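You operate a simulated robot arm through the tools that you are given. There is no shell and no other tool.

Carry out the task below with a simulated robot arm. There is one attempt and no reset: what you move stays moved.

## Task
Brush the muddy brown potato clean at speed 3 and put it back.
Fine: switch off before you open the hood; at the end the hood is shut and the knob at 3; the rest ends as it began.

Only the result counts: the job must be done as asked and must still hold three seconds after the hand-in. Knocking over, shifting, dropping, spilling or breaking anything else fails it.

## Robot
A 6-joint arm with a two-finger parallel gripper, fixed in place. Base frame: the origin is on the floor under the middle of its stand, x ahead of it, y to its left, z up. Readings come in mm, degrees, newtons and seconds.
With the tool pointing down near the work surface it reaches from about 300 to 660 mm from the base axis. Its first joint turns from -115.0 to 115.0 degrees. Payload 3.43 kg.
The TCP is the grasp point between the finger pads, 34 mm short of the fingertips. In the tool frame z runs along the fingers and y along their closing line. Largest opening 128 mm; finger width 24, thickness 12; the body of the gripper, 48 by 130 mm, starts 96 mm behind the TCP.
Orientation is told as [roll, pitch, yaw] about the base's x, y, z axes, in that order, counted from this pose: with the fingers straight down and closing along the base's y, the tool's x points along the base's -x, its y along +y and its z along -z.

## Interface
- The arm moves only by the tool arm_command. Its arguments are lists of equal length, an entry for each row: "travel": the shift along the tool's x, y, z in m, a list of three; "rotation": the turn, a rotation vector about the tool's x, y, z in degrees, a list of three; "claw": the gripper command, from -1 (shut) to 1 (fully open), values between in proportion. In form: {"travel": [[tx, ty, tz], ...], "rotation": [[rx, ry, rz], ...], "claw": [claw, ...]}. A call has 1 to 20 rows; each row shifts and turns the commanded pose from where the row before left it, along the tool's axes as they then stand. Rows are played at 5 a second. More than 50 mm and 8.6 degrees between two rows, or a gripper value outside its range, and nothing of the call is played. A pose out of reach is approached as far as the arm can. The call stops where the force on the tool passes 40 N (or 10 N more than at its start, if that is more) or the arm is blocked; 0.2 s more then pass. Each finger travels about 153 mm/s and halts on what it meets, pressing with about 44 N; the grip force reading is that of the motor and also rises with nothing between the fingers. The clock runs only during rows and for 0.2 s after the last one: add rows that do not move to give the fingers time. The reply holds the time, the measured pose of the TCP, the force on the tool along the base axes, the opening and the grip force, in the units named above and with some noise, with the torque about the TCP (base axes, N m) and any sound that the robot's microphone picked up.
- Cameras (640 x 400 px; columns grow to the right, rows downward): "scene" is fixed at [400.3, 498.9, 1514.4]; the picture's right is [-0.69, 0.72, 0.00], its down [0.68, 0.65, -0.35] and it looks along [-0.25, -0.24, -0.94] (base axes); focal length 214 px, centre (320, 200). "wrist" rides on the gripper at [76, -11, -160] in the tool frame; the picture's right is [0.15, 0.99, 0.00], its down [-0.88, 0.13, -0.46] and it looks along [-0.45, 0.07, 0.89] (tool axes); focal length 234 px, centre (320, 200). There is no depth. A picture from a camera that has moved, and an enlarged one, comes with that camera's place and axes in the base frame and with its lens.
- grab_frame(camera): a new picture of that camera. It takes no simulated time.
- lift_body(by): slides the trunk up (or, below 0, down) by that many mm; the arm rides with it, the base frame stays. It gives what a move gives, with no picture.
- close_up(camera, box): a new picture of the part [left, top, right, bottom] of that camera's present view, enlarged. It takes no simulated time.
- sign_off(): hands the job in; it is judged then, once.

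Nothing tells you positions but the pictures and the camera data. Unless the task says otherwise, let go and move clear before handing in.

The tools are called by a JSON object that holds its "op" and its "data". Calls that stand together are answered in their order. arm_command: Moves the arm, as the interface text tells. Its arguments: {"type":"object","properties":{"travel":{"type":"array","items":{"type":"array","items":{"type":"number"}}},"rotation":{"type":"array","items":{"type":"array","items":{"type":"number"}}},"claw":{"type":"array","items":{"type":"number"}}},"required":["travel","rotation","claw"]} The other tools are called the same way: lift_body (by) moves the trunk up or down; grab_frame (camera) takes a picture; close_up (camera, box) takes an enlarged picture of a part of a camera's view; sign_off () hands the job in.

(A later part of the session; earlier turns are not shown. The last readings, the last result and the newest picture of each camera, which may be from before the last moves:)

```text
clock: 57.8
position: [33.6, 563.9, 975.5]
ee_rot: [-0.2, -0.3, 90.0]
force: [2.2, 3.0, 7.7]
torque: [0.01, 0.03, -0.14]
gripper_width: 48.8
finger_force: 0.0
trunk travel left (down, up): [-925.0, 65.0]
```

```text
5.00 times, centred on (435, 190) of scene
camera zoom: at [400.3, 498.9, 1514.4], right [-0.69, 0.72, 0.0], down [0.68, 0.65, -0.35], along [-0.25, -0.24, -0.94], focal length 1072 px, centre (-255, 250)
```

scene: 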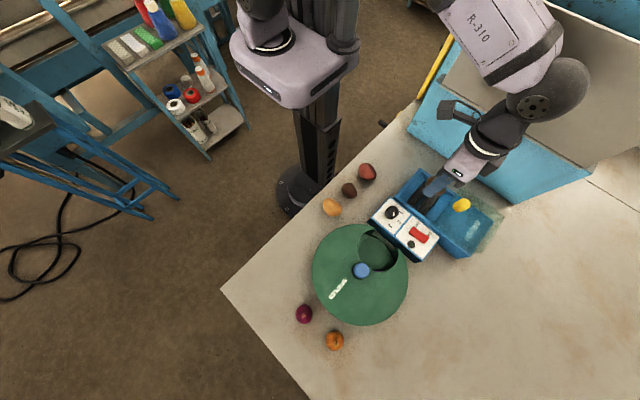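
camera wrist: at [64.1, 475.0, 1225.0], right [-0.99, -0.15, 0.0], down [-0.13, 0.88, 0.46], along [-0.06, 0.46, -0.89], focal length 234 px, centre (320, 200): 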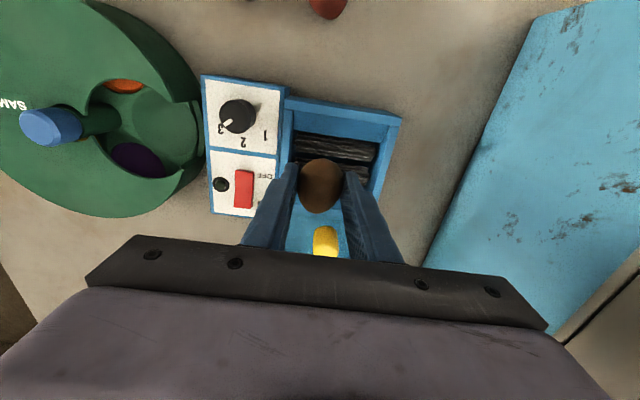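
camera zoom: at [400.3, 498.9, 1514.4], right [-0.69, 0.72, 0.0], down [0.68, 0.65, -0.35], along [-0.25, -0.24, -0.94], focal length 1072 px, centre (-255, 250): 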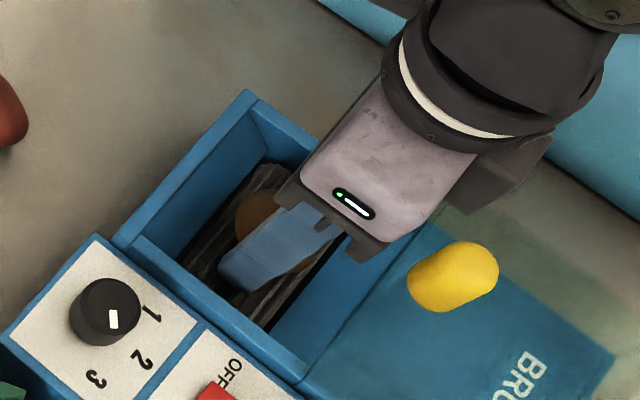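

Released, and the potato stays on the rollers. I'll rise straight up and check it.

{"op": "arm_command", "data": {"travel": [[0, 0, -0.005], [0, 0, -0.01], [0, 0, -0.02], [0, 0, -0.03], [0, 0, -0.04], [0.01, 0, -0.04], [0.02, 0, 0], [0, 0, 0]], "rotation": [[0, 0, 0], [0, 0, 0], [0, 0, 0], [0, 0, 0], [0, 0, 0], [0, 0, 0], [0, 0, 0], [0, 0, 0]], "claw": [-0.2, -0.2, -0.2, -0.2, -0.2, 0.5, 1, 1]}}

{"op": "grab_frame", "data": {"camera": "wrist"}}

{"op": "close_up", "data": {"camera": "wrist", "box": [250, 60, 410, 200]}}

{"op": "close_up", "data": {"camera": "scene", "box": [370, 150, 510, 270]}}

```text
clock: 59.6
position: [32.8, 533.7, 1120.6]
ee_rot: [-0.2, -0.3, 90.0]
force: [0.0, -0.3, 0.2]
torque: [-0.03, 0.0, 0.0]
gripper_width: 127.8
finger_force: 0.1
trunk travel left (down, up): [-925.0, 65.0]
```

```text
taken
camera wrist: at [44.6, 457.2, 1279.7], right [-0.99, -0.15, 0.0], down [-0.13, 0.88, 0.46], along [-0.06, 0.46, -0.89], focal length 234 px, centre (320, 200)
```

wrist: 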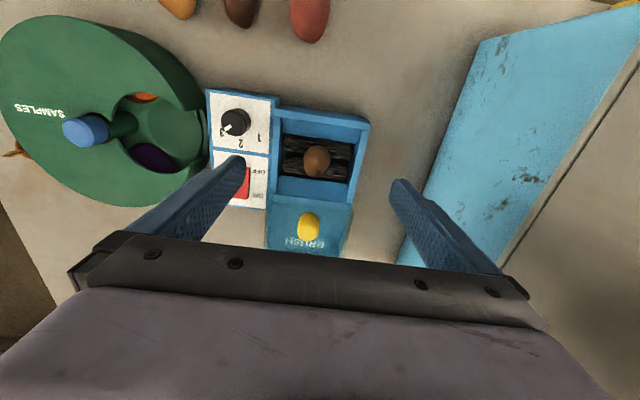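

```text
2.86 times, centred on (330, 130) of wrist
camera zoom: at [44.6, 457.2, 1279.7], right [-0.99, -0.15, 0.0], down [-0.13, 0.88, 0.46], along [-0.06, 0.46, -0.89], focal length 669 px, centre (291, 400)
```

zoom: 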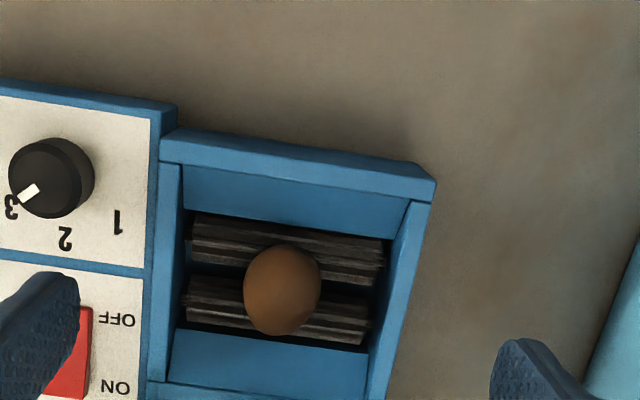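

```text
3.33 times, centred on (440, 210) of scene
camera zoom: at [400.3, 498.9, 1514.4], right [-0.69, 0.72, 0.0], down [0.68, 0.65, -0.35], along [-0.25, -0.24, -0.94], focal length 715 px, centre (-80, 167)
```

zoom: 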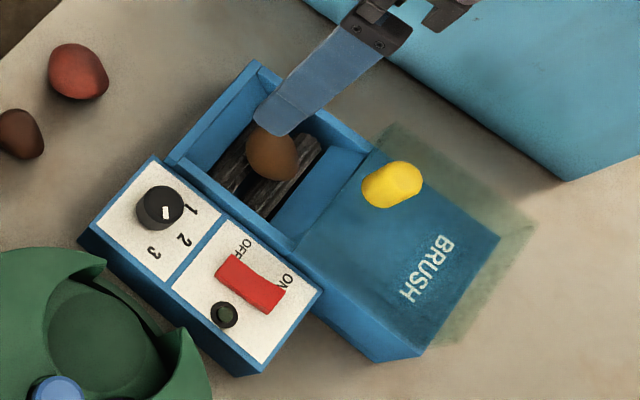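

The potato rests on the rollers. Now the hood: I'll move over the yellow handle at about (34, 633) with a moderate opening and check alignment.

{"op": "arm_command", "data": {"travel": [[-0.02, 0, 0], [-0.025, 0, 0], [-0.025, 0, 0], [-0.025, 0, 0.01], [0, 0, 0.02], [0, 0, 0]], "rotation": [[0, 0, 0], [0, 0, 0], [0, 0, 0], [0, 0, 0], [0, 0, 0], [0, 0, 0]], "claw": [0, 0, 0, 0, 0, 0]}}

{"op": "grab_frame", "data": {"camera": "wrist"}}

{"op": "close_up", "data": {"camera": "wrist", "box": [240, 100, 400, 220]}}

{"op": "close_up", "data": {"camera": "scene", "box": [420, 170, 510, 250]}}

```text
clock: 61.0
position: [34.3, 593.5, 1085.4]
ee_rot: [-0.2, -0.3, 89.9]
force: [1.3, -0.4, 0.3]
torque: [-0.03, 0.04, -0.04]
gripper_width: 64.1
finger_force: 0.1
out of reach, approached as far as the arm can: row 3, 4
trunk travel left (down, up): [-925.0, 65.0]
```

```text
taken
camera wrist: at [45.0, 517.4, 1245.9], right [-0.99, -0.15, 0.0], down [-0.13, 0.88, 0.46], along [-0.06, 0.46, -0.89], focal length 234 px, centre (320, 200)
```

wrist: 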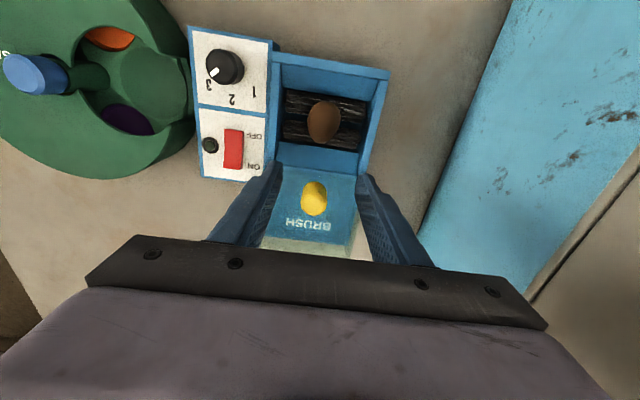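

```text
3.33 times, centred on (320, 160) of wrist
camera zoom: at [45.0, 517.4, 1245.9], right [-0.99, -0.15, 0.0], down [-0.13, 0.88, 0.46], along [-0.06, 0.46, -0.89], focal length 781 px, centre (320, 333)
```

zoom: 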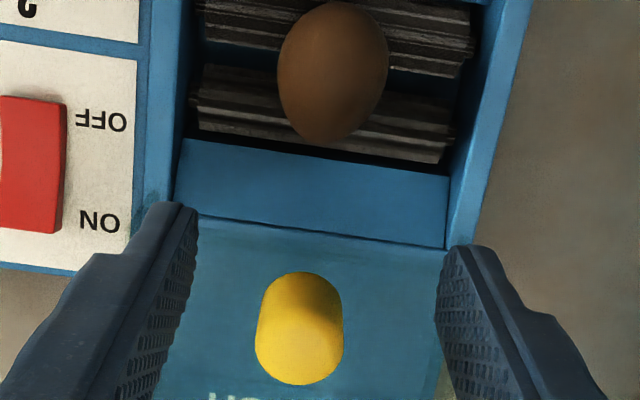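

```text
5.00 times, centred on (465, 210) of scene
camera zoom: at [400.3, 498.9, 1514.4], right [-0.69, 0.72, 0.0], down [0.68, 0.65, -0.35], along [-0.25, -0.24, -0.94], focal length 1072 px, centre (-405, 150)
```

zoom: 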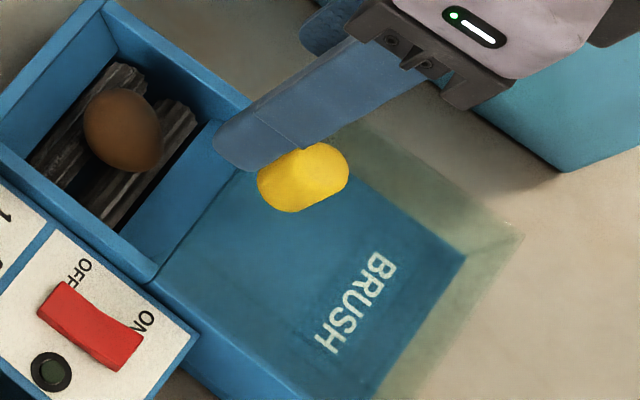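

The arm could not reach the handle at this height (it stopped at y≈593). Reach seems to shrink with height, so I'll raise the trunk to gain some, then descend toward the handle.

{"op": "lift_body", "data": {"by": 60}}

{"op": "arm_command", "data": {"travel": [[0, 0, 0.02], [0, 0, 0.03], [0, 0, 0.02], [-0.01, 0, 0], [-0.01, 0, 0], [0, 0, 0]], "rotation": [[0, 0, 0], [0, 0, 0], [0, 0, 0], [0, 0, 0], [0, 0, 0], [0, 0, 0]], "claw": [0, 0, 0, 0, 0, 0]}}

```text
clock: 62.0
position: [34.2, 594.6, 1146.3]
ee_rot: [-0.3, -0.3, 90.0]
force: [-0.4, -0.7, 0.3]
torque: [-0.01, 0.01, 0.0]
gripper_width: 64.0
finger_force: 0.0
trunk travel left (down, up): [-985.0, 5.0]
```

```text
clock: 63.4
position: [33.2, 604.3, 1077.3]
ee_rot: [-0.3, -0.3, 90.0]
force: [-0.7, 0.5, 0.0]
torque: [0.0, 0.0, 0.02]
gripper_width: 64.0
finger_force: 0.0
out of reach, approached as far as the arm can: row 5
trunk travel left (down, up): [-985.0, 5.0]
```

{"op": "arm_command", "data": {"travel": [[0, 0, 0.015], [0, 0, 0.012], [0, 0, 0]], "rotation": [[0, 0, 0], [0, 0, 0], [0, 0, 0]], "claw": [0, 0, 0]}}

{"op": "close_up", "data": {"camera": "wrist", "box": [240, 100, 400, 220]}}

{"op": "arm_command", "data": {"travel": [[-0.005, 0, 0], [-0.005, 0, 0], [-0.005, 0, 0], [0, 0, 0]], "rotation": [[0, 0, 0], [0, 0, 0], [0, 0, 0], [0, 0, 0]], "claw": [0, 0, 0, 0]}}

{"op": "grab_frame", "data": {"camera": "scene"}}

```text
clock: 64.2
position: [33.9, 604.2, 1049.7]
ee_rot: [-0.2, -0.3, 90.0]
force: [-0.4, 0.5, 0.7]
torque: [0.02, 0.03, 0.01]
gripper_width: 64.1
finger_force: 0.0
trunk travel left (down, up): [-985.0, 5.0]
```

```text
3.33 times, centred on (320, 160) of wrist
camera zoom: at [45.1, 527.5, 1209.3], right [-0.99, -0.15, 0.0], down [-0.13, 0.88, 0.46], along [-0.06, 0.46, -0.89], focal length 781 px, centre (320, 333)
```

zoom: 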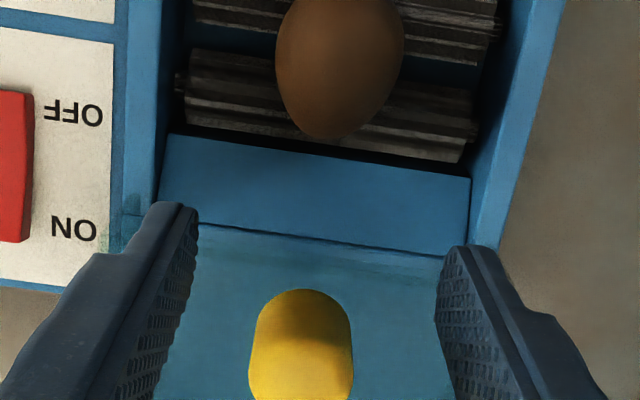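

```text
clock: 65.2
position: [33.6, 603.6, 1051.2]
ee_rot: [-0.2, -0.3, 90.1]
force: [0.1, 0.6, -0.8]
torque: [-0.04, 0.01, 0.01]
gripper_width: 64.1
finger_force: 0.1
out of reach, approached as far as the arm can: row 1, 2, 3
trunk travel left (down, up): [-985.0, 5.0]
```

```text
taken
```

scene: 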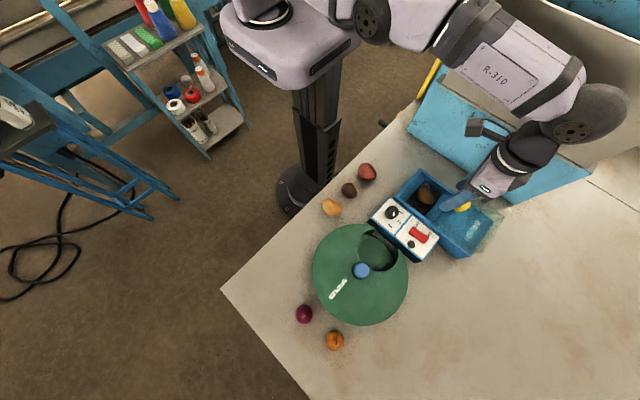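

At this trunk height the straight-down reach ends near y≈604, while the handle is at y≈633. Tilting the tool outward about 15° will extend reach, and since the fingers close along x the grip still works. I'll back off, tilt, and look.

{"op": "arm_command", "data": {"travel": [[0.02, 0, -0.02], [0.02, 0, -0.02], [0, 0, 0], [0, 0, 0], [0, 0, 0], [0, 0, 0]], "rotation": [[0, 0, 0], [0, 0, 0], [0, -5, 0], [0, -5, 0], [0, -5, 0], [0, 0, 0]], "claw": [0, 0, 0, 0, 0, 0]}}

{"op": "grab_frame", "data": {"camera": "wrist"}}

{"op": "close_up", "data": {"camera": "wrist", "box": [250, 130, 400, 230]}}

```text
clock: 66.6
position: [33.3, 562.9, 1089.9]
ee_rot: [-0.2, -15.5, 90.1]
force: [-0.1, -0.1, -0.1]
torque: [-0.01, -0.01, 0.0]
gripper_width: 63.9
finger_force: 0.0
trunk travel left (down, up): [-985.0, 5.0]
```

```text
taken
camera wrist: at [44.8, 449.4, 1224.1], right [-0.99, -0.14, -0.04], down [-0.13, 0.73, 0.67], along [-0.06, 0.67, -0.74], focal length 234 px, centre (320, 200)
```

wrist: 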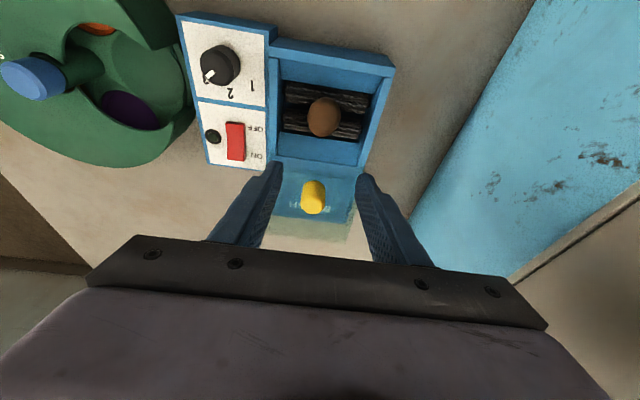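

```text
4.00 times, centred on (325, 180) of wrist
camera zoom: at [44.8, 449.4, 1224.1], right [-0.99, -0.14, -0.04], down [-0.13, 0.73, 0.67], along [-0.06, 0.67, -0.74], focal length 937 px, centre (300, 280)
```

zoom: 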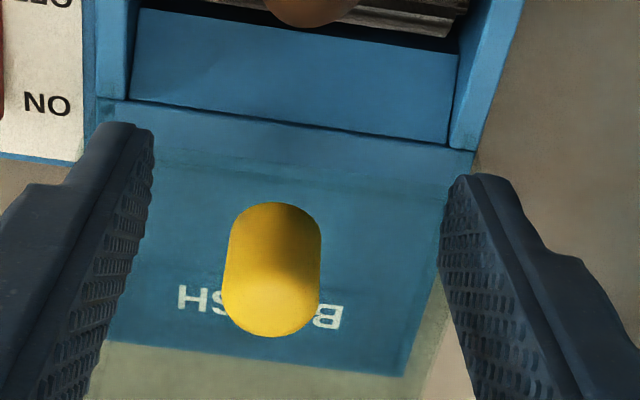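

The handle centre is about (35, 630), base z≈1010, top z≈1034. With the tilt, I'll move out over it and come down so the fingertips stop just above the hood top.

{"op": "arm_command", "data": {"travel": [[-0.0178, -0.0005, 0.0101], [-0.0178, -0.0005, 0.0101], [-0.0178, -0.0005, 0.0101], [0.0027, 0, 0.0096], [0.002, 0, 0.0072], [0, 0, 0]], "rotation": [[0, 0, 0], [0, 0, 0], [0, 0, 0], [0, 0, 0], [0, 0, 0], [0, 0, 0]], "claw": [0, 0, 0, 0, 0, 0]}}

{"op": "grab_frame", "data": {"camera": "wrist"}}

{"op": "close_up", "data": {"camera": "wrist", "box": [240, 120, 400, 220]}}

{"op": "close_up", "data": {"camera": "scene", "box": [420, 170, 510, 250]}}

```text
clock: 68.0
position: [35.7, 624.5, 1057.2]
ee_rot: [-0.3, -15.3, 90.1]
force: [0.0, -0.5, 0.4]
torque: [-0.01, -0.02, 0.01]
gripper_width: 64.2
finger_force: 0.1
trunk travel left (down, up): [-985.0, 5.0]
```

```text
taken
camera wrist: at [47.1, 508.8, 1190.9], right [-0.99, -0.14, -0.04], down [-0.13, 0.73, 0.67], along [-0.06, 0.67, -0.74], focal length 234 px, centre (320, 200)
```

wrist: 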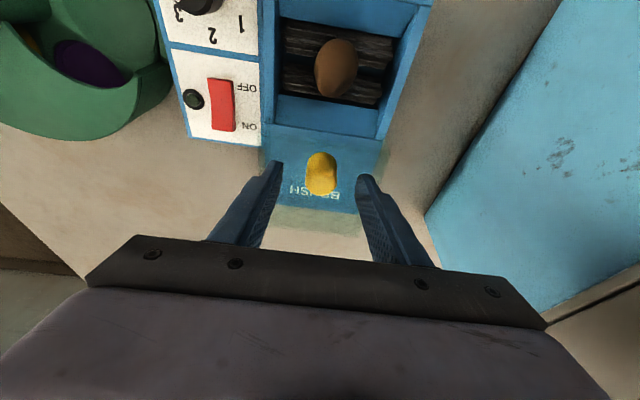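

```text
4.00 times, centred on (320, 170) of wrist
camera zoom: at [47.1, 508.8, 1190.9], right [-0.99, -0.14, -0.04], down [-0.13, 0.73, 0.67], along [-0.06, 0.67, -0.74], focal length 937 px, centre (320, 320)
```

zoom: 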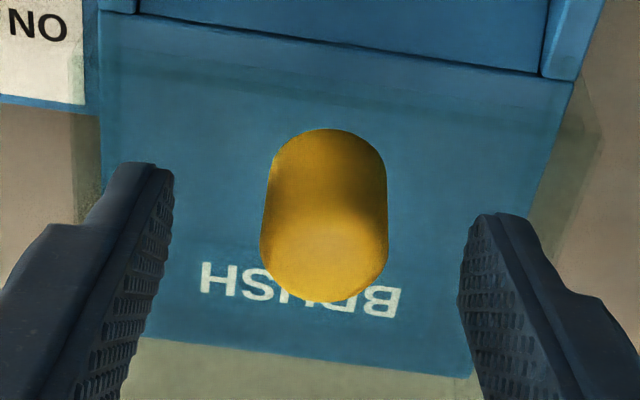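

```text
5.00 times, centred on (465, 210) of scene
camera zoom: at [400.3, 498.9, 1514.4], right [-0.69, 0.72, 0.0], down [0.68, 0.65, -0.35], along [-0.25, -0.24, -0.94], focal length 1072 px, centre (-405, 150)
```

zoom: 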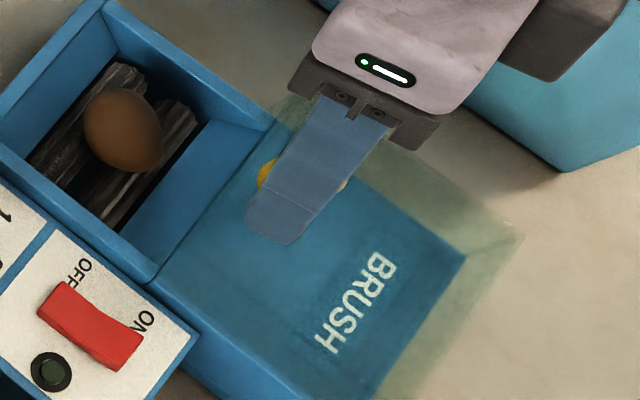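

The handle is centred between the fingers. I'll go 6 mm lower and close on it.

{"op": "arm_command", "data": {"travel": [[0.0008, 0.0015, 0.003], [0.0008, 0, 0.003], [0, 0, 0], [0, 0, 0], [0, 0, 0], [0, 0, 0], [0, 0, 0]], "rotation": [[0, 0, 0], [0, 0, 0], [0, 0, 0], [0, 0, 0], [0, 0, 0], [0, 0, 0], [0, 0, 0]], "claw": [0, 0, 0, -0.3, -0.5, -1, -1]}}

{"op": "close_up", "data": {"camera": "wrist", "box": [240, 120, 400, 220]}}

```text
clock: 69.6
position: [33.9, 623.4, 1050.3]
ee_rot: [-0.2, -15.2, 90.0]
force: [3.1, -1.5, 0.0]
torque: [-0.01, 0.35, -0.01]
gripper_width: 27.2
finger_force: 45.4
trunk travel left (down, up): [-985.0, 5.0]
```

```text
4.00 times, centred on (320, 170) of wrist
camera zoom: at [46.1, 508.4, 1185.0], right [-0.99, -0.14, -0.04], down [-0.13, 0.73, 0.67], along [-0.06, 0.67, -0.74], focal length 937 px, centre (320, 320)
```

zoom: 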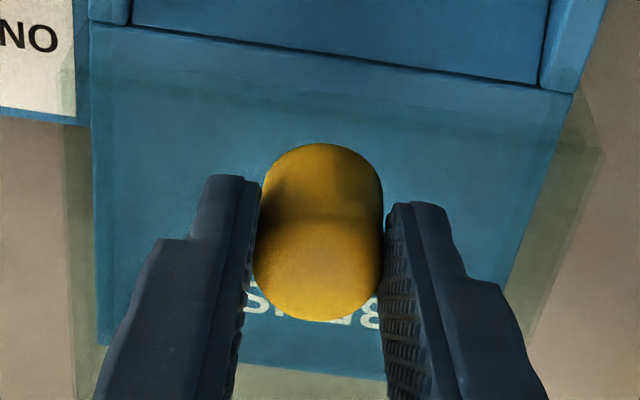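

Handle gripped. I'll slide the hood toward −y gently to test the direction.

{"op": "arm_command", "data": {"travel": [[0.0048, 0, -0.0013], [0.0077, 0, -0.0021], [0.0077, 0, -0.0021], [0, 0, 0]], "rotation": [[0, 0, 0], [0, 0, 0], [0, 0, 0], [0, 0, 0]], "claw": [-1, -1, -1, -1]}}

{"op": "close_up", "data": {"camera": "scene", "box": [370, 150, 510, 270]}}

{"op": "grab_frame", "data": {"camera": "wrist"}}

```text
clock: 70.6
position: [34.6, 602.2, 1050.9]
ee_rot: [-0.2, -15.3, 90.0]
force: [3.8, -1.4, 0.7]
torque: [0.37, 0.35, -0.11]
gripper_width: 27.2
finger_force: 44.8
trunk travel left (down, up): [-985.0, 5.0]
```

```text
3.33 times, centred on (440, 210) of scene
camera zoom: at [400.3, 498.9, 1514.4], right [-0.69, 0.72, 0.0], down [0.68, 0.65, -0.35], along [-0.25, -0.24, -0.94], focal length 715 px, centre (-80, 167)
```

zoom: 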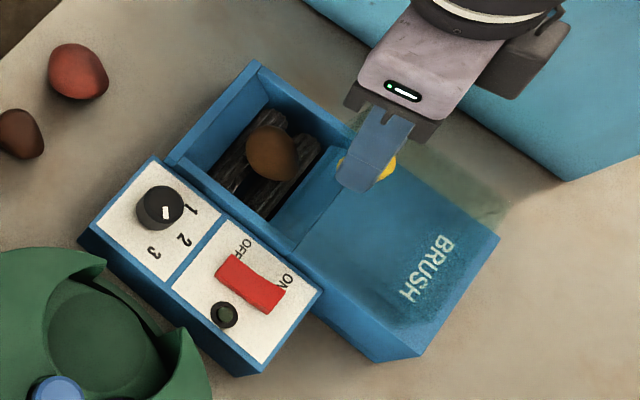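

```text
taken
camera wrist: at [46.1, 486.9, 1185.0], right [-0.99, -0.14, -0.04], down [-0.13, 0.73, 0.67], along [-0.06, 0.67, -0.74], focal length 234 px, centre (320, 200)
```

wrist: 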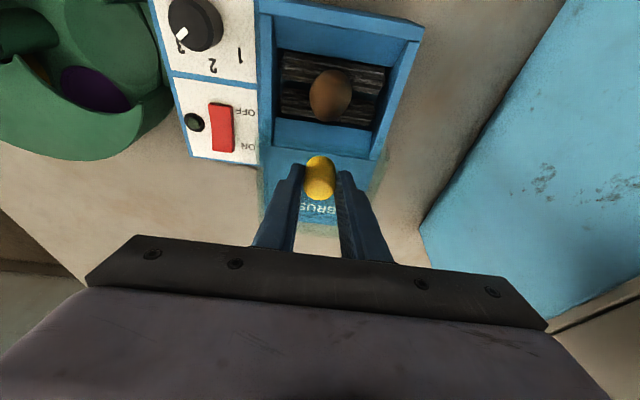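

The hood slides freely. Before it reaches the potato I'll check closely whether the hood's front edge clears it.

{"op": "close_up", "data": {"camera": "wrist", "box": [240, 40, 440, 240]}}

{"op": "close_up", "data": {"camera": "scene", "box": [405, 165, 485, 235]}}

```text
2.00 times, centred on (340, 140) of wrist
camera zoom: at [46.1, 486.9, 1185.0], right [-0.99, -0.14, -0.04], down [-0.13, 0.73, 0.67], along [-0.06, 0.67, -0.74], focal length 468 px, centre (280, 320)
```

zoom: 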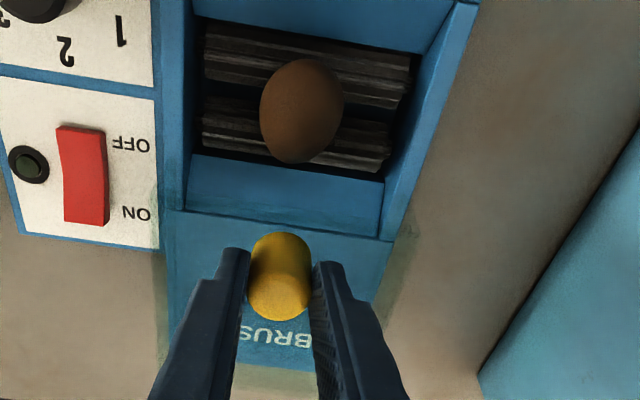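

```text
5.71 times, centred on (445, 200) of scene
camera zoom: at [400.3, 498.9, 1514.4], right [-0.69, 0.72, 0.0], down [0.68, 0.65, -0.35], along [-0.25, -0.24, -0.94], focal length 1226 px, centre (-394, 200)
```

zoom: 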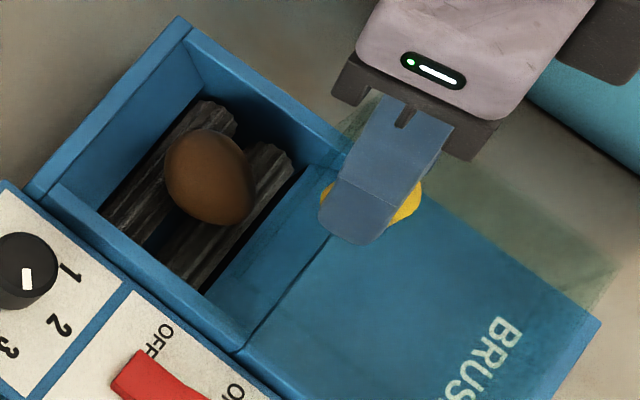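

{"op": "close_up", "data": {"camera": "scene", "box": [425, 185, 475, 225]}}

{"op": "close_up", "data": {"camera": "wrist", "box": [255, 130, 315, 175]}}

{"op": "close_up", "data": {"camera": "wrist", "box": [340, 130, 400, 200]}}

```text
10.00 times, centred on (450, 205) of scene
camera zoom: at [400.3, 498.9, 1514.4], right [-0.69, 0.72, 0.0], down [0.68, 0.65, -0.35], along [-0.25, -0.24, -0.94], focal length 2145 px, centre (-980, 150)
```

zoom: 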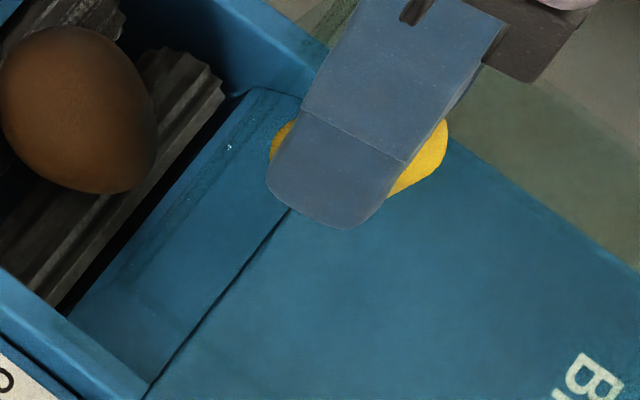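

```text
8.89 times, centred on (285, 152) of wrist
camera zoom: at [46.1, 486.9, 1185.0], right [-0.99, -0.14, -0.04], down [-0.13, 0.73, 0.67], along [-0.06, 0.67, -0.74], focal length 2082 px, centre (631, 622)
```

zoom: 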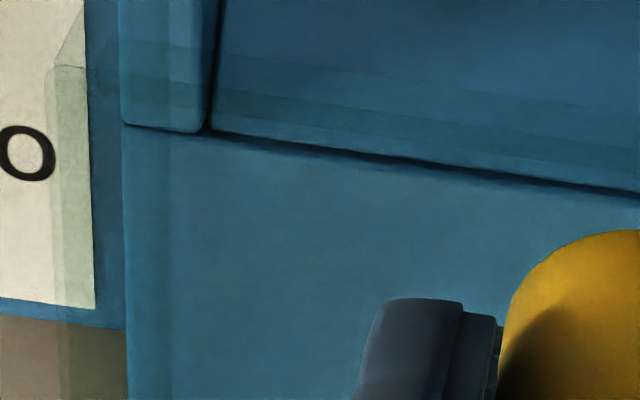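

```text
5.71 times, centred on (370, 165) of wrist
camera zoom: at [46.1, 486.9, 1185.0], right [-0.99, -0.14, -0.04], down [-0.13, 0.73, 0.67], along [-0.06, 0.67, -0.74], focal length 1338 px, centre (34, 400)
```

zoom: 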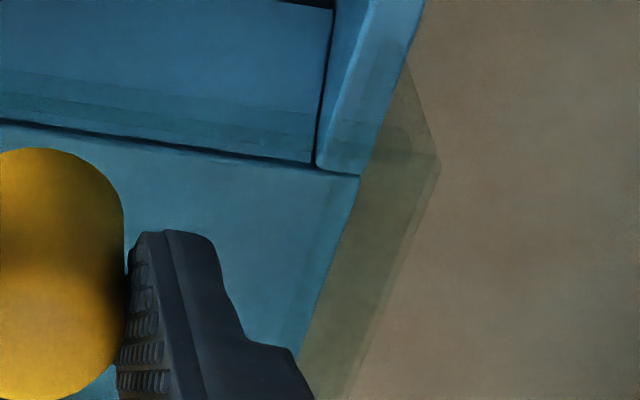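

{"op": "close_up", "data": {"camera": "wrist", "box": [255, 90, 405, 180]}}

{"op": "close_up", "data": {"camera": "scene", "box": [410, 190, 445, 225]}}

```text
4.27 times, centred on (330, 135) of wrist
camera zoom: at [46.1, 486.9, 1185.0], right [-0.99, -0.14, -0.04], down [-0.13, 0.73, 0.67], along [-0.06, 0.67, -0.74], focal length 999 px, centre (277, 477)
```

zoom: 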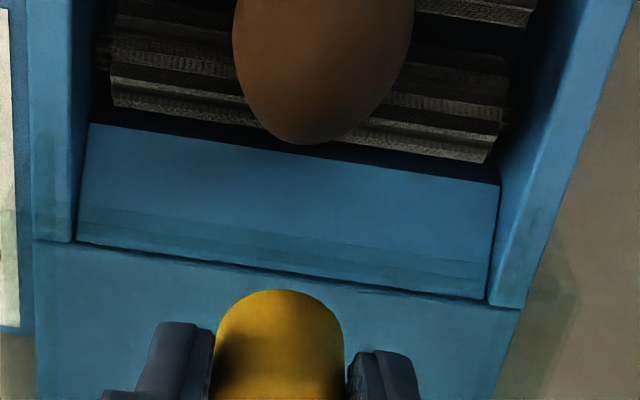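

```text
11.43 times, centred on (428, 208) of scene
camera zoom: at [400.3, 498.9, 1514.4], right [-0.69, 0.72, 0.0], down [0.68, 0.65, -0.35], along [-0.25, -0.24, -0.94], focal length 2451 px, centre (-909, 114)
```

zoom: 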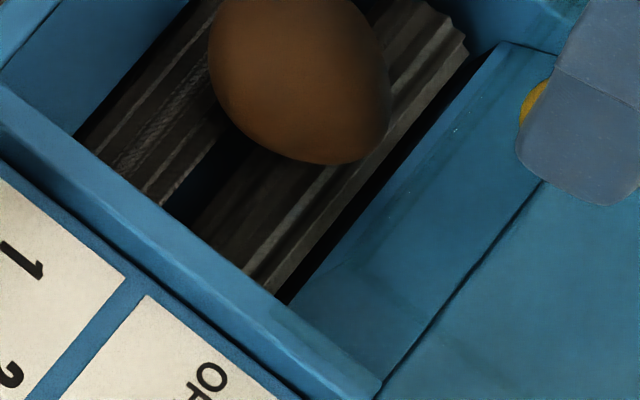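

There is only a thin lip along the hood's front top edge, no full front wall, so it will pass over the potato. I'll continue sliding it shut.

{"op": "arm_command", "data": {"travel": [[0.0048, 0, -0.0013], [0.0077, 0, -0.0021], [0.0077, 0, -0.0021], [0.0077, 0, -0.0021], [0.0077, 0, -0.0021], [0.0077, 0, -0.0021], [0.0077, 0, -0.0021], [0, 0, 0]], "rotation": [[0, 0, 0], [0, 0, 0], [0, 0, 0], [0, 0, 0], [0, 0, 0], [0, 0, 0], [0, 0, 0], [0, 0, 0]], "claw": [-1, -1, -1, -1, -1, -1, -1, -1]}}

{"op": "close_up", "data": {"camera": "scene", "box": [370, 150, 510, 270]}}

{"op": "grab_frame", "data": {"camera": "wrist"}}

```text
clock: 72.4
position: [34.6, 549.4, 1049.4]
ee_rot: [-0.2, -15.3, 90.2]
force: [4.9, 0.4, 3.6]
torque: [-0.48, 0.26, -0.02]
gripper_width: 27.3
finger_force: 45.0
trunk travel left (down, up): [-985.0, 5.0]
```

```text
3.33 times, centred on (440, 210) of scene
camera zoom: at [400.3, 498.9, 1514.4], right [-0.69, 0.72, 0.0], down [0.68, 0.65, -0.35], along [-0.25, -0.24, -0.94], focal length 715 px, centre (-80, 167)
```

zoom: 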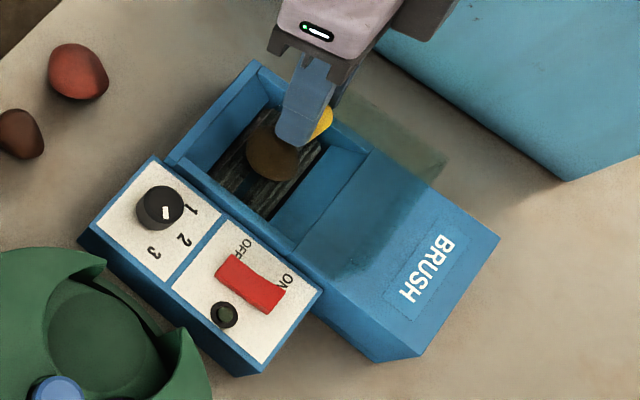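

```text
taken
camera wrist: at [46.2, 433.8, 1184.8], right [-0.99, -0.14, -0.04], down [-0.13, 0.73, 0.67], along [-0.07, 0.67, -0.74], focal length 234 px, centre (320, 200)
```

wrist: 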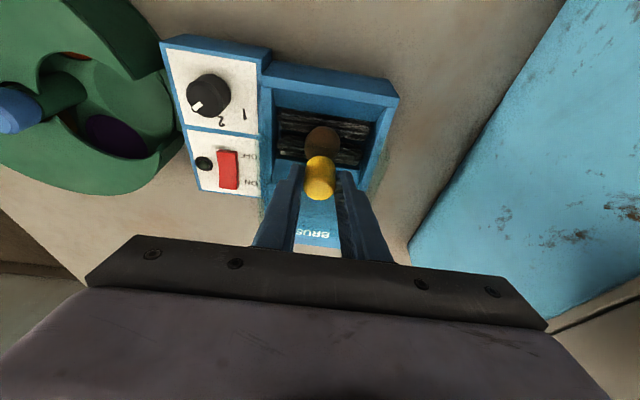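

The potato stays in place under the hood. I'll continue the slide more slowly until it meets its stop.

{"op": "arm_command", "data": {"travel": [[0.0048, 0, -0.0013], [0.0048, 0, -0.0013], [0.0048, 0, -0.0013], [0.0048, 0, -0.0013], [0.0029, 0, -0.0008], [0.0029, 0, -0.0008], [0, 0, 0]], "rotation": [[0, 0, 0], [0, 0, 0], [0, 0, 0], [0, 0, 0], [0, 0, 0], [0, 0, 0], [0, 0, 0]], "claw": [-1, -1, -1, -1, -1, -1, -1]}}

{"op": "close_up", "data": {"camera": "scene", "box": [370, 150, 510, 270]}}

{"op": "grab_frame", "data": {"camera": "wrist"}}

```text
clock: 74.0
position: [35.6, 523.0, 1050.1]
ee_rot: [-0.2, -15.3, 90.1]
force: [3.8, -0.4, -1.9]
torque: [1.06, 0.44, -0.1]
gripper_width: 27.3
finger_force: 45.1
trunk travel left (down, up): [-985.0, 5.0]
```

```text
3.33 times, centred on (440, 210) of scene
camera zoom: at [400.3, 498.9, 1514.4], right [-0.69, 0.72, 0.0], down [0.68, 0.65, -0.35], along [-0.25, -0.24, -0.94], focal length 715 px, centre (-80, 167)
```

zoom: 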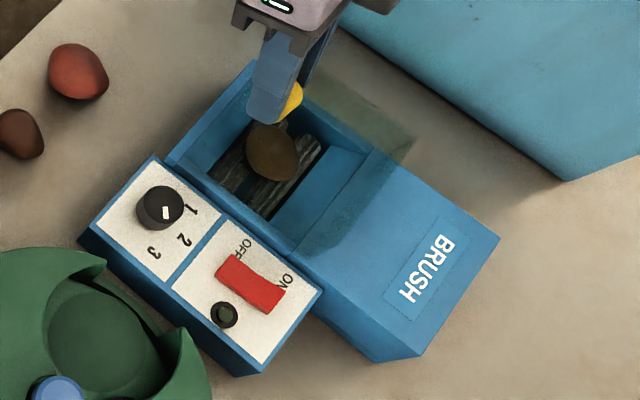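

```text
taken
camera wrist: at [46.2, 407.9, 1185.0], right [-0.99, -0.14, -0.04], down [-0.13, 0.73, 0.67], along [-0.07, 0.67, -0.74], focal length 234 px, centre (320, 200)
```

wrist: 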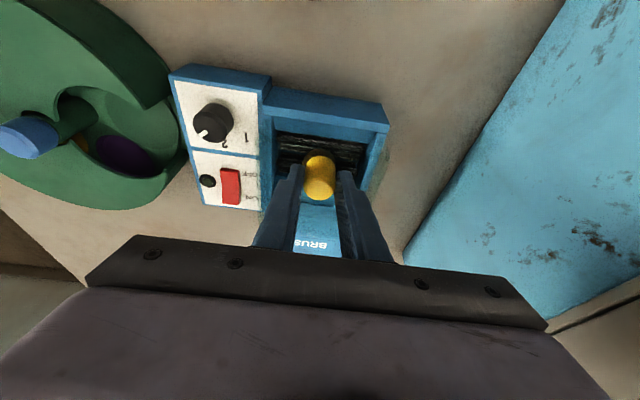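

{"op": "arm_command", "data": {"travel": [[0.0029, 0, -0.0008], [0.0029, 0, -0.0008], [0.0029, 0, -0.0008], [0.0019, 0, -0.0005], [0, 0, 0]], "rotation": [[0, 0, 0], [0, 0, 0], [0, 0, 0], [0, 0, 0], [0, 0, 0]], "claw": [-1, -1, -1, -1, -1]}}

{"op": "close_up", "data": {"camera": "wrist", "box": [240, 70, 420, 220]}}

{"op": "close_up", "data": {"camera": "scene", "box": [390, 160, 480, 240]}}

```text
clock: 75.2
position: [35.2, 515.6, 1051.4]
ee_rot: [-0.2, -15.5, 90.1]
force: [-0.1, 9.4, 0.6]
torque: [0.01, 0.44, 0.03]
gripper_width: 27.3
finger_force: 45.2
trunk travel left (down, up): [-985.0, 5.0]
```

```text
2.67 times, centred on (330, 145) of wrist
camera zoom: at [46.2, 399.5, 1184.4], right [-0.99, -0.14, -0.04], down [-0.13, 0.73, 0.67], along [-0.07, 0.67, -0.74], focal length 624 px, centre (293, 347)
```

zoom: 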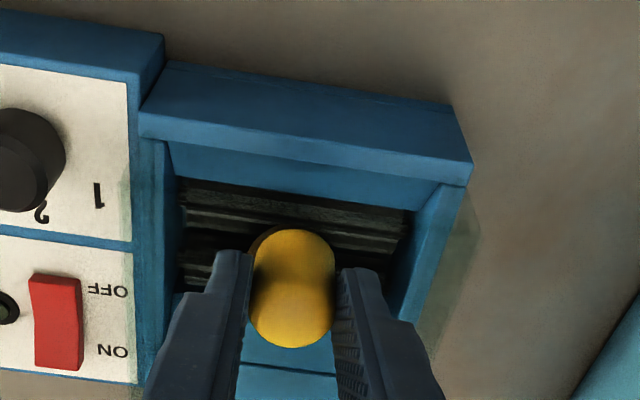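

```text
5.00 times, centred on (435, 200) of scene
camera zoom: at [400.3, 498.9, 1514.4], right [-0.69, 0.72, 0.0], down [0.68, 0.65, -0.35], along [-0.25, -0.24, -0.94], focal length 1072 px, centre (-255, 200)
```

zoom: 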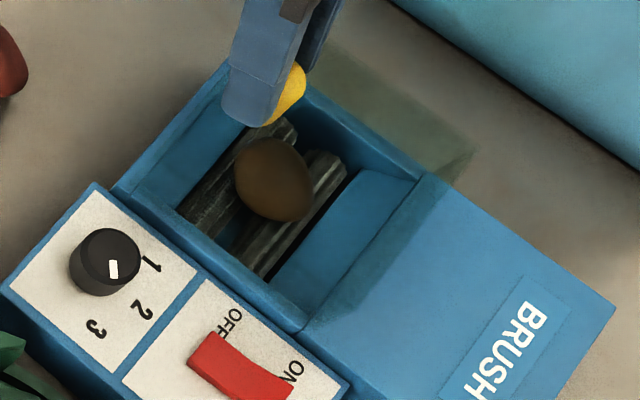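

{"op": "arm_command", "data": {"travel": [[0.0019, 0, -0.0005], [0, 0, 0]], "rotation": [[0, 0, 0], [0, 0, 0]], "claw": [-1, -1]}}

{"op": "close_up", "data": {"camera": "wrist", "box": [300, 60, 430, 200]}}

```text
clock: 75.8
position: [35.8, 515.3, 1049.9]
ee_rot: [-0.1, -15.5, 90.1]
force: [0.1, 18.0, 2.8]
torque: [-0.14, 0.4, 0.05]
gripper_width: 27.1
finger_force: 45.2
trunk travel left (down, up): [-985.0, 5.0]
```

```text
2.86 times, centred on (365, 130) of wrist
camera zoom: at [46.2, 399.3, 1184.4], right [-0.99, -0.14, -0.04], down [-0.13, 0.73, 0.67], along [-0.07, 0.67, -0.74], focal length 669 px, centre (191, 400)
```

zoom: 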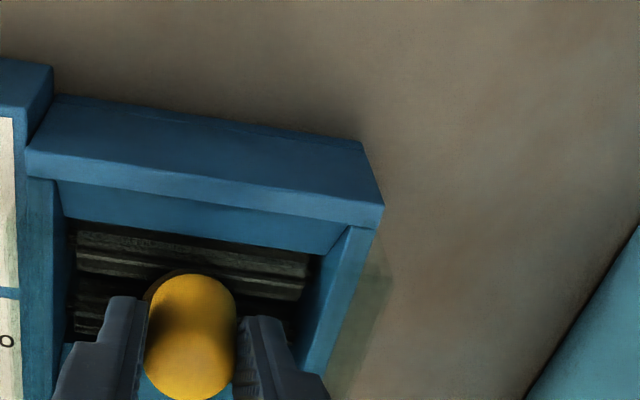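

The force climbs with no motion, so the hood is shut against its stop at TCP y≈515.5. I'll ease the push, release and rise.

{"op": "arm_command", "data": {"travel": [[-0.0038, 0, 0.001], [0, 0, 0], [0, 0, 0], [0, 0, 0], [-0.004, 0, -0.0145], [-0.0079, 0, -0.029], [-0.0079, 0, -0.029], [0, 0, 0]], "rotation": [[0, 0, 0], [0, 0, 0], [0, 0, 0], [0, 0, 0], [0, 0, 0], [0, 0, 0], [0, 0, 0], [0, 0, 0]], "claw": [-1, -0.4, 0, 0, 0, 0, 0, 0]}}

{"op": "grab_frame", "data": {"camera": "wrist"}}

{"op": "close_up", "data": {"camera": "scene", "box": [370, 150, 510, 270]}}

```text
clock: 77.6
position: [34.0, 514.4, 1127.8]
ee_rot: [-0.1, -15.3, 90.1]
force: [0.5, 0.7, 0.3]
torque: [0.0, -0.04, 0.04]
gripper_width: 64.0
finger_force: 0.1
trunk travel left (down, up): [-985.0, 5.0]
```

```text
taken
camera wrist: at [46.3, 399.3, 1262.2], right [-0.99, -0.14, -0.04], down [-0.13, 0.73, 0.67], along [-0.06, 0.67, -0.74], focal length 234 px, centre (320, 200)
```

wrist: 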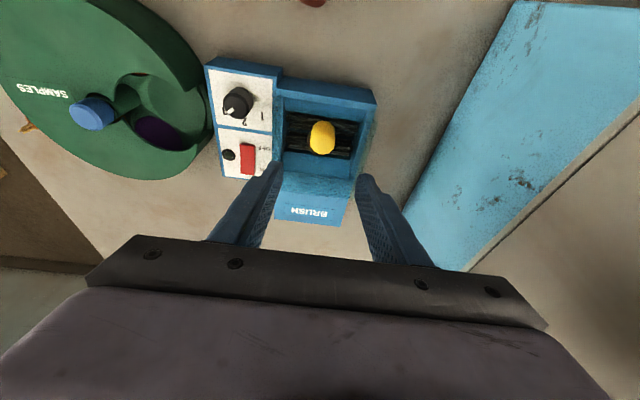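

```text
3.33 times, centred on (440, 210) of scene
camera zoom: at [400.3, 498.9, 1514.4], right [-0.69, 0.72, 0.0], down [0.68, 0.65, -0.35], along [-0.25, -0.24, -0.94], focal length 715 px, centre (-80, 167)
```

zoom: 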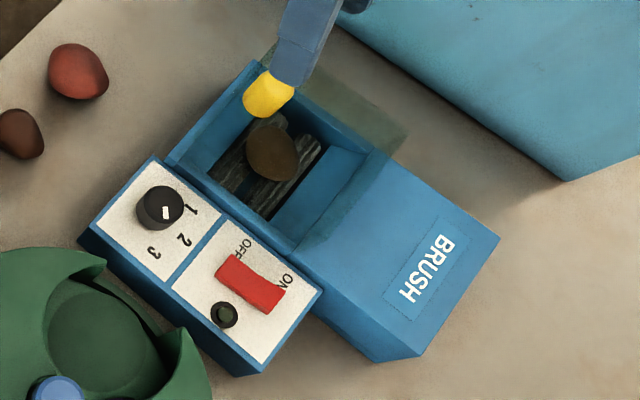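

The hood is shut over the potato. Now the switch: I'll zoom in on it to see its shape and which end is raised.

{"op": "close_up", "data": {"camera": "scene", "box": [398, 218, 438, 254]}}

{"op": "close_up", "data": {"camera": "wrist", "box": [210, 120, 280, 190]}}

```text
11.11 times, centred on (418, 236) of scene
camera zoom: at [400.3, 498.9, 1514.4], right [-0.69, 0.72, 0.0], down [0.68, 0.65, -0.35], along [-0.25, -0.24, -0.94], focal length 2383 px, centre (-769, -200)
```

zoom: 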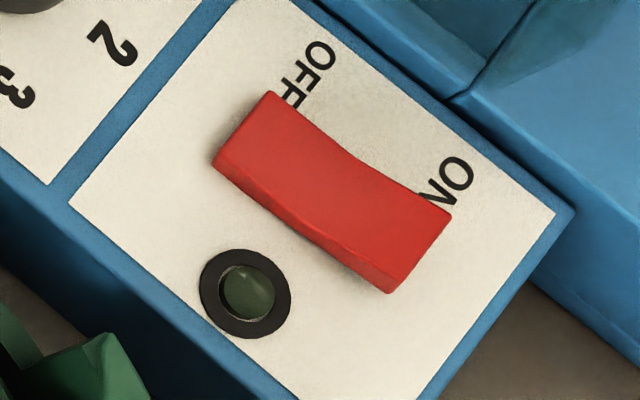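

```text
5.71 times, centred on (245, 155) of wrist
camera zoom: at [46.3, 399.3, 1262.2], right [-0.99, -0.14, -0.04], down [-0.13, 0.73, 0.67], along [-0.06, 0.67, -0.74], focal length 1338 px, centre (749, 457)
```

zoom: 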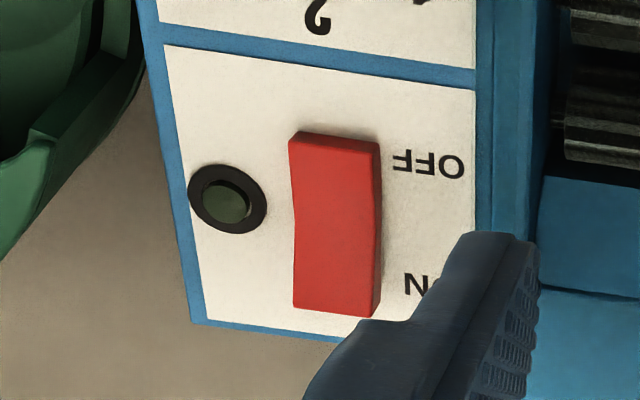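

The ON end of the rocker is raised, at about (139, 630, 961), with its OFF end near y≈588. I'll close the gripper and, keeping the tilt for reach, move above the ON end.

{"op": "arm_command", "data": {"travel": [[-0.0239, -0.02635, 0.01], [-0.0239, -0.02635, 0.02], [-0.0239, -0.02635, 0.02], [-0.0239, -0.02635, 0.026], [0, 0, 0], [0, 0, 0]], "rotation": [[0, 0, 0], [0, 0, 0], [0, 0, 0], [0, 0, 0], [0, 0, 0], [0, 0, 0]], "claw": [0, 0, -0.5, -1, -1, -1]}}

{"op": "grab_frame", "data": {"camera": "wrist"}}

{"op": "close_up", "data": {"camera": "wrist", "box": [250, 110, 390, 210]}}

{"op": "close_up", "data": {"camera": "scene", "box": [370, 180, 460, 260]}}

```text
clock: 79.0
position: [140.1, 626.5, 1077.7]
ee_rot: [-0.3, -15.2, 90.0]
force: [0.3, -0.1, 0.3]
torque: [-0.01, 0.01, 0.0]
gripper_width: 0.1
finger_force: 33.4
trunk travel left (down, up): [-985.0, 5.0]
```

```text
taken
camera wrist: at [151.8, 510.7, 1212.4], right [-0.99, -0.14, -0.04], down [-0.13, 0.73, 0.67], along [-0.07, 0.67, -0.74], focal length 234 px, centre (320, 200)
```

wrist: 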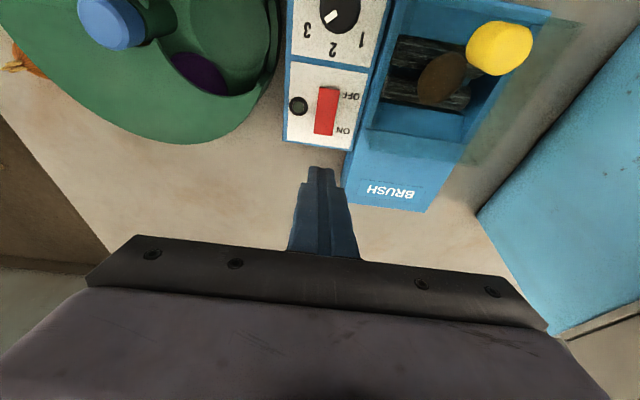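

```text
4.00 times, centred on (320, 160) of wrist
camera zoom: at [151.8, 510.7, 1212.4], right [-0.99, -0.14, -0.04], down [-0.13, 0.73, 0.67], along [-0.07, 0.67, -0.74], focal length 937 px, centre (320, 360)
```

zoom: 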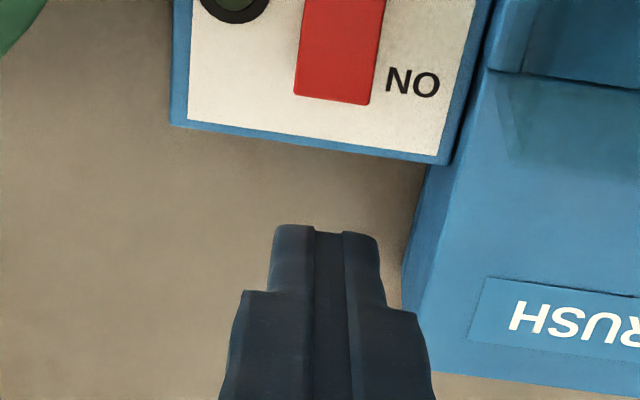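

```text
5.00 times, centred on (415, 220) of scene
camera zoom: at [400.3, 498.9, 1514.4], right [-0.69, 0.72, 0.0], down [0.68, 0.65, -0.35], along [-0.25, -0.24, -0.94], focal length 1072 px, centre (-155, 100)
```

zoom: 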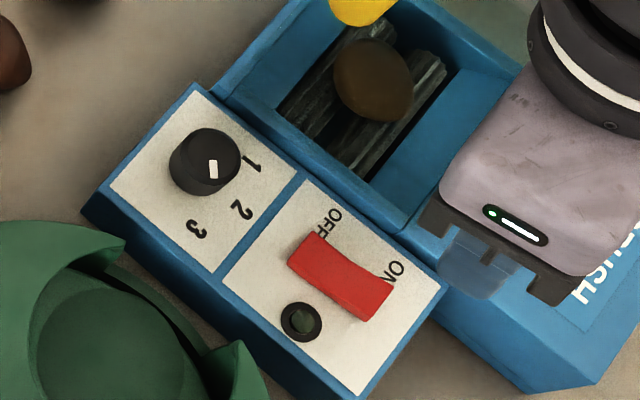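

The closed fingers are lined up with the rocker's ON end. I'll descend to just above it, then press in small steps.

{"op": "arm_command", "data": {"travel": [[0.0065, 0, 0.0238], [0.0065, 0, 0.0238], [0.0061, 0, 0.0222], [0, 0, 0]], "rotation": [[0, 0, 0], [0, 0, 0], [0, 0, 0], [0, 0, 0]], "claw": [-1, -1, -1, -1]}}

{"op": "close_up", "data": {"camera": "wrist", "box": [250, 110, 390, 210]}}

{"op": "close_up", "data": {"camera": "scene", "box": [390, 200, 450, 260]}}

```text
clock: 80.0
position: [139.6, 626.3, 1004.8]
ee_rot: [-0.2, -15.5, 90.1]
force: [-0.5, -0.9, -0.7]
torque: [0.03, 0.0, -0.01]
gripper_width: 0.1
finger_force: 33.0
trunk travel left (down, up): [-985.0, 5.0]
```

```text
4.00 times, centred on (320, 160) of wrist
camera zoom: at [151.3, 510.8, 1139.3], right [-0.99, -0.14, -0.04], down [-0.13, 0.73, 0.67], along [-0.06, 0.67, -0.74], focal length 937 px, centre (320, 360)
```

zoom: 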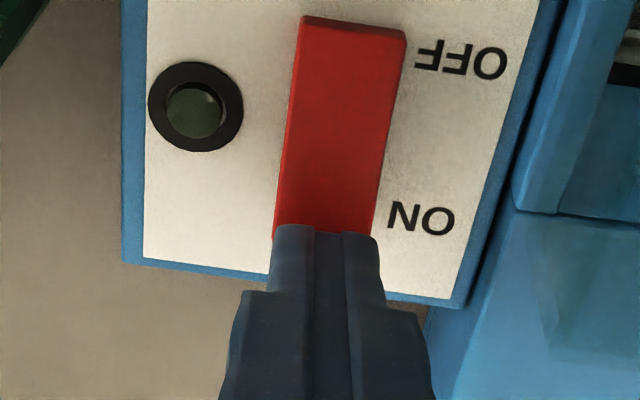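

```text
6.67 times, centred on (420, 230) of scene
camera zoom: at [400.3, 498.9, 1514.4], right [-0.69, 0.72, 0.0], down [0.68, 0.65, -0.35], along [-0.25, -0.24, -0.94], focal length 1430 px, centre (-347, 0)
```

zoom: 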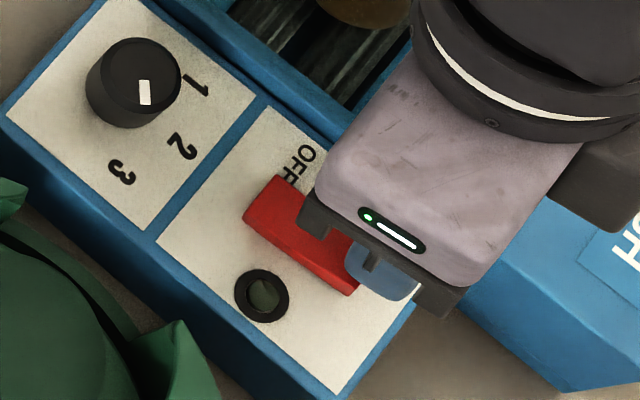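

{"op": "arm_command", "data": {"travel": [[0.0008, 0, 0.0029], [0.0008, 0, 0.0029], [0.0005, 0, 0.0019], [0.0005, 0, 0.0019], [0, 0, 0]], "rotation": [[0, 0, 0], [0, 0, 0], [0, 0, 0], [0, 0, 0], [0, 0, 0]], "claw": [-1, -1, -1, -1, -1]}}

{"op": "arm_command", "data": {"travel": [[0.0005, 0, 0.0019], [0, 0, 0]], "rotation": [[0, 0, 0], [0, 0, 0]], "claw": [-1, -1]}}

{"op": "close_up", "data": {"camera": "wrist", "box": [250, 110, 390, 210]}}

```text
clock: 81.2
position: [140.0, 626.6, 994.4]
ee_rot: [-0.2, -15.3, 90.1]
force: [0.0, -0.4, 0.1]
torque: [0.01, -0.03, 0.02]
gripper_width: 0.0
finger_force: 33.1
trunk travel left (down, up): [-985.0, 5.0]
```

```text
clock: 81.8
position: [141.2, 626.3, 995.4]
ee_rot: [-0.2, -15.4, 90.1]
force: [1.0, -1.7, 6.1]
torque: [-0.08, -0.07, 0.06]
gripper_width: 0.1
finger_force: 33.0
trunk travel left (down, up): [-985.0, 5.0]
```

```text
4.00 times, centred on (320, 160) of wrist
camera zoom: at [151.3, 511.2, 1128.9], right [-0.99, -0.14, -0.04], down [-0.13, 0.73, 0.67], along [-0.06, 0.67, -0.74], focal length 937 px, centre (320, 360)
```

zoom: 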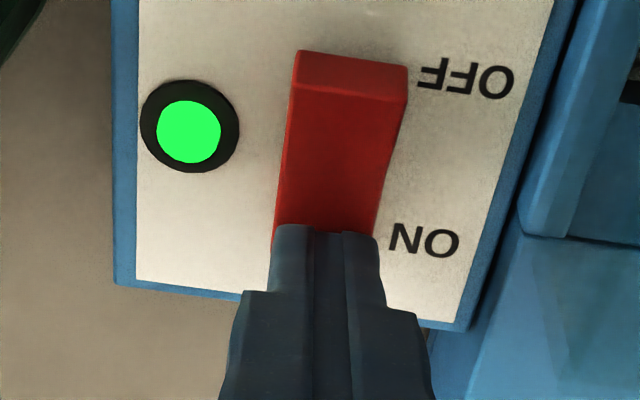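

The lamp is green: the machine is on. I'll lift off the switch and watch the potato through the hood while waiting.

{"op": "arm_command", "data": {"travel": [[-0.0013, 0, -0.0048], [-0.0039, 0, -0.0145], [-0.0079, 0, -0.0289], [0, 0, 0]], "rotation": [[0, 0, 0], [0, 0, 0], [0, 0, 0], [0, 0, 0]], "claw": [-1, -1, -1, -1]}}

{"op": "close_up", "data": {"camera": "scene", "box": [370, 150, 490, 260]}}

{"op": "grab_frame", "data": {"camera": "wrist"}}

```text
clock: 82.8
position: [138.9, 625.8, 1042.8]
ee_rot: [-0.3, -15.2, 90.1]
force: [-0.4, -0.4, 0.2]
torque: [-0.02, 0.02, 0.04]
gripper_width: 0.0
finger_force: 32.9
trunk travel left (down, up): [-985.0, 5.0]
```

```text
3.64 times, centred on (430, 205) of scene
camera zoom: at [400.3, 498.9, 1514.4], right [-0.69, 0.72, 0.0], down [0.68, 0.65, -0.35], along [-0.25, -0.24, -0.94], focal length 780 px, centre (-80, 182)
```

zoom: 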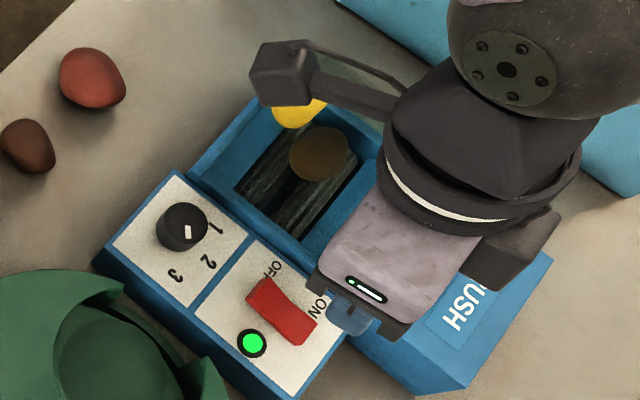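

```text
taken
camera wrist: at [149.7, 511.6, 1177.3], right [-0.99, -0.14, -0.04], down [-0.13, 0.73, 0.67], along [-0.06, 0.67, -0.74], focal length 234 px, centre (320, 200)
```

wrist: 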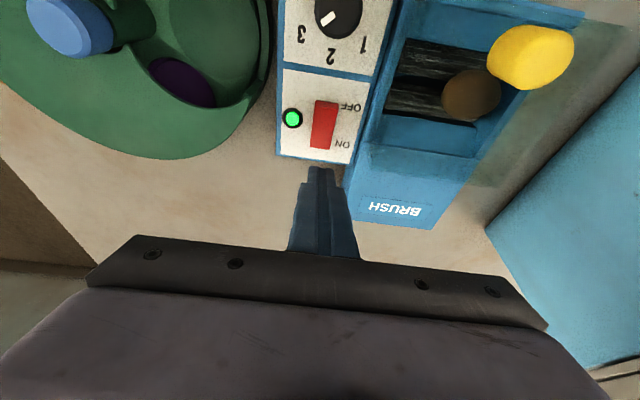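

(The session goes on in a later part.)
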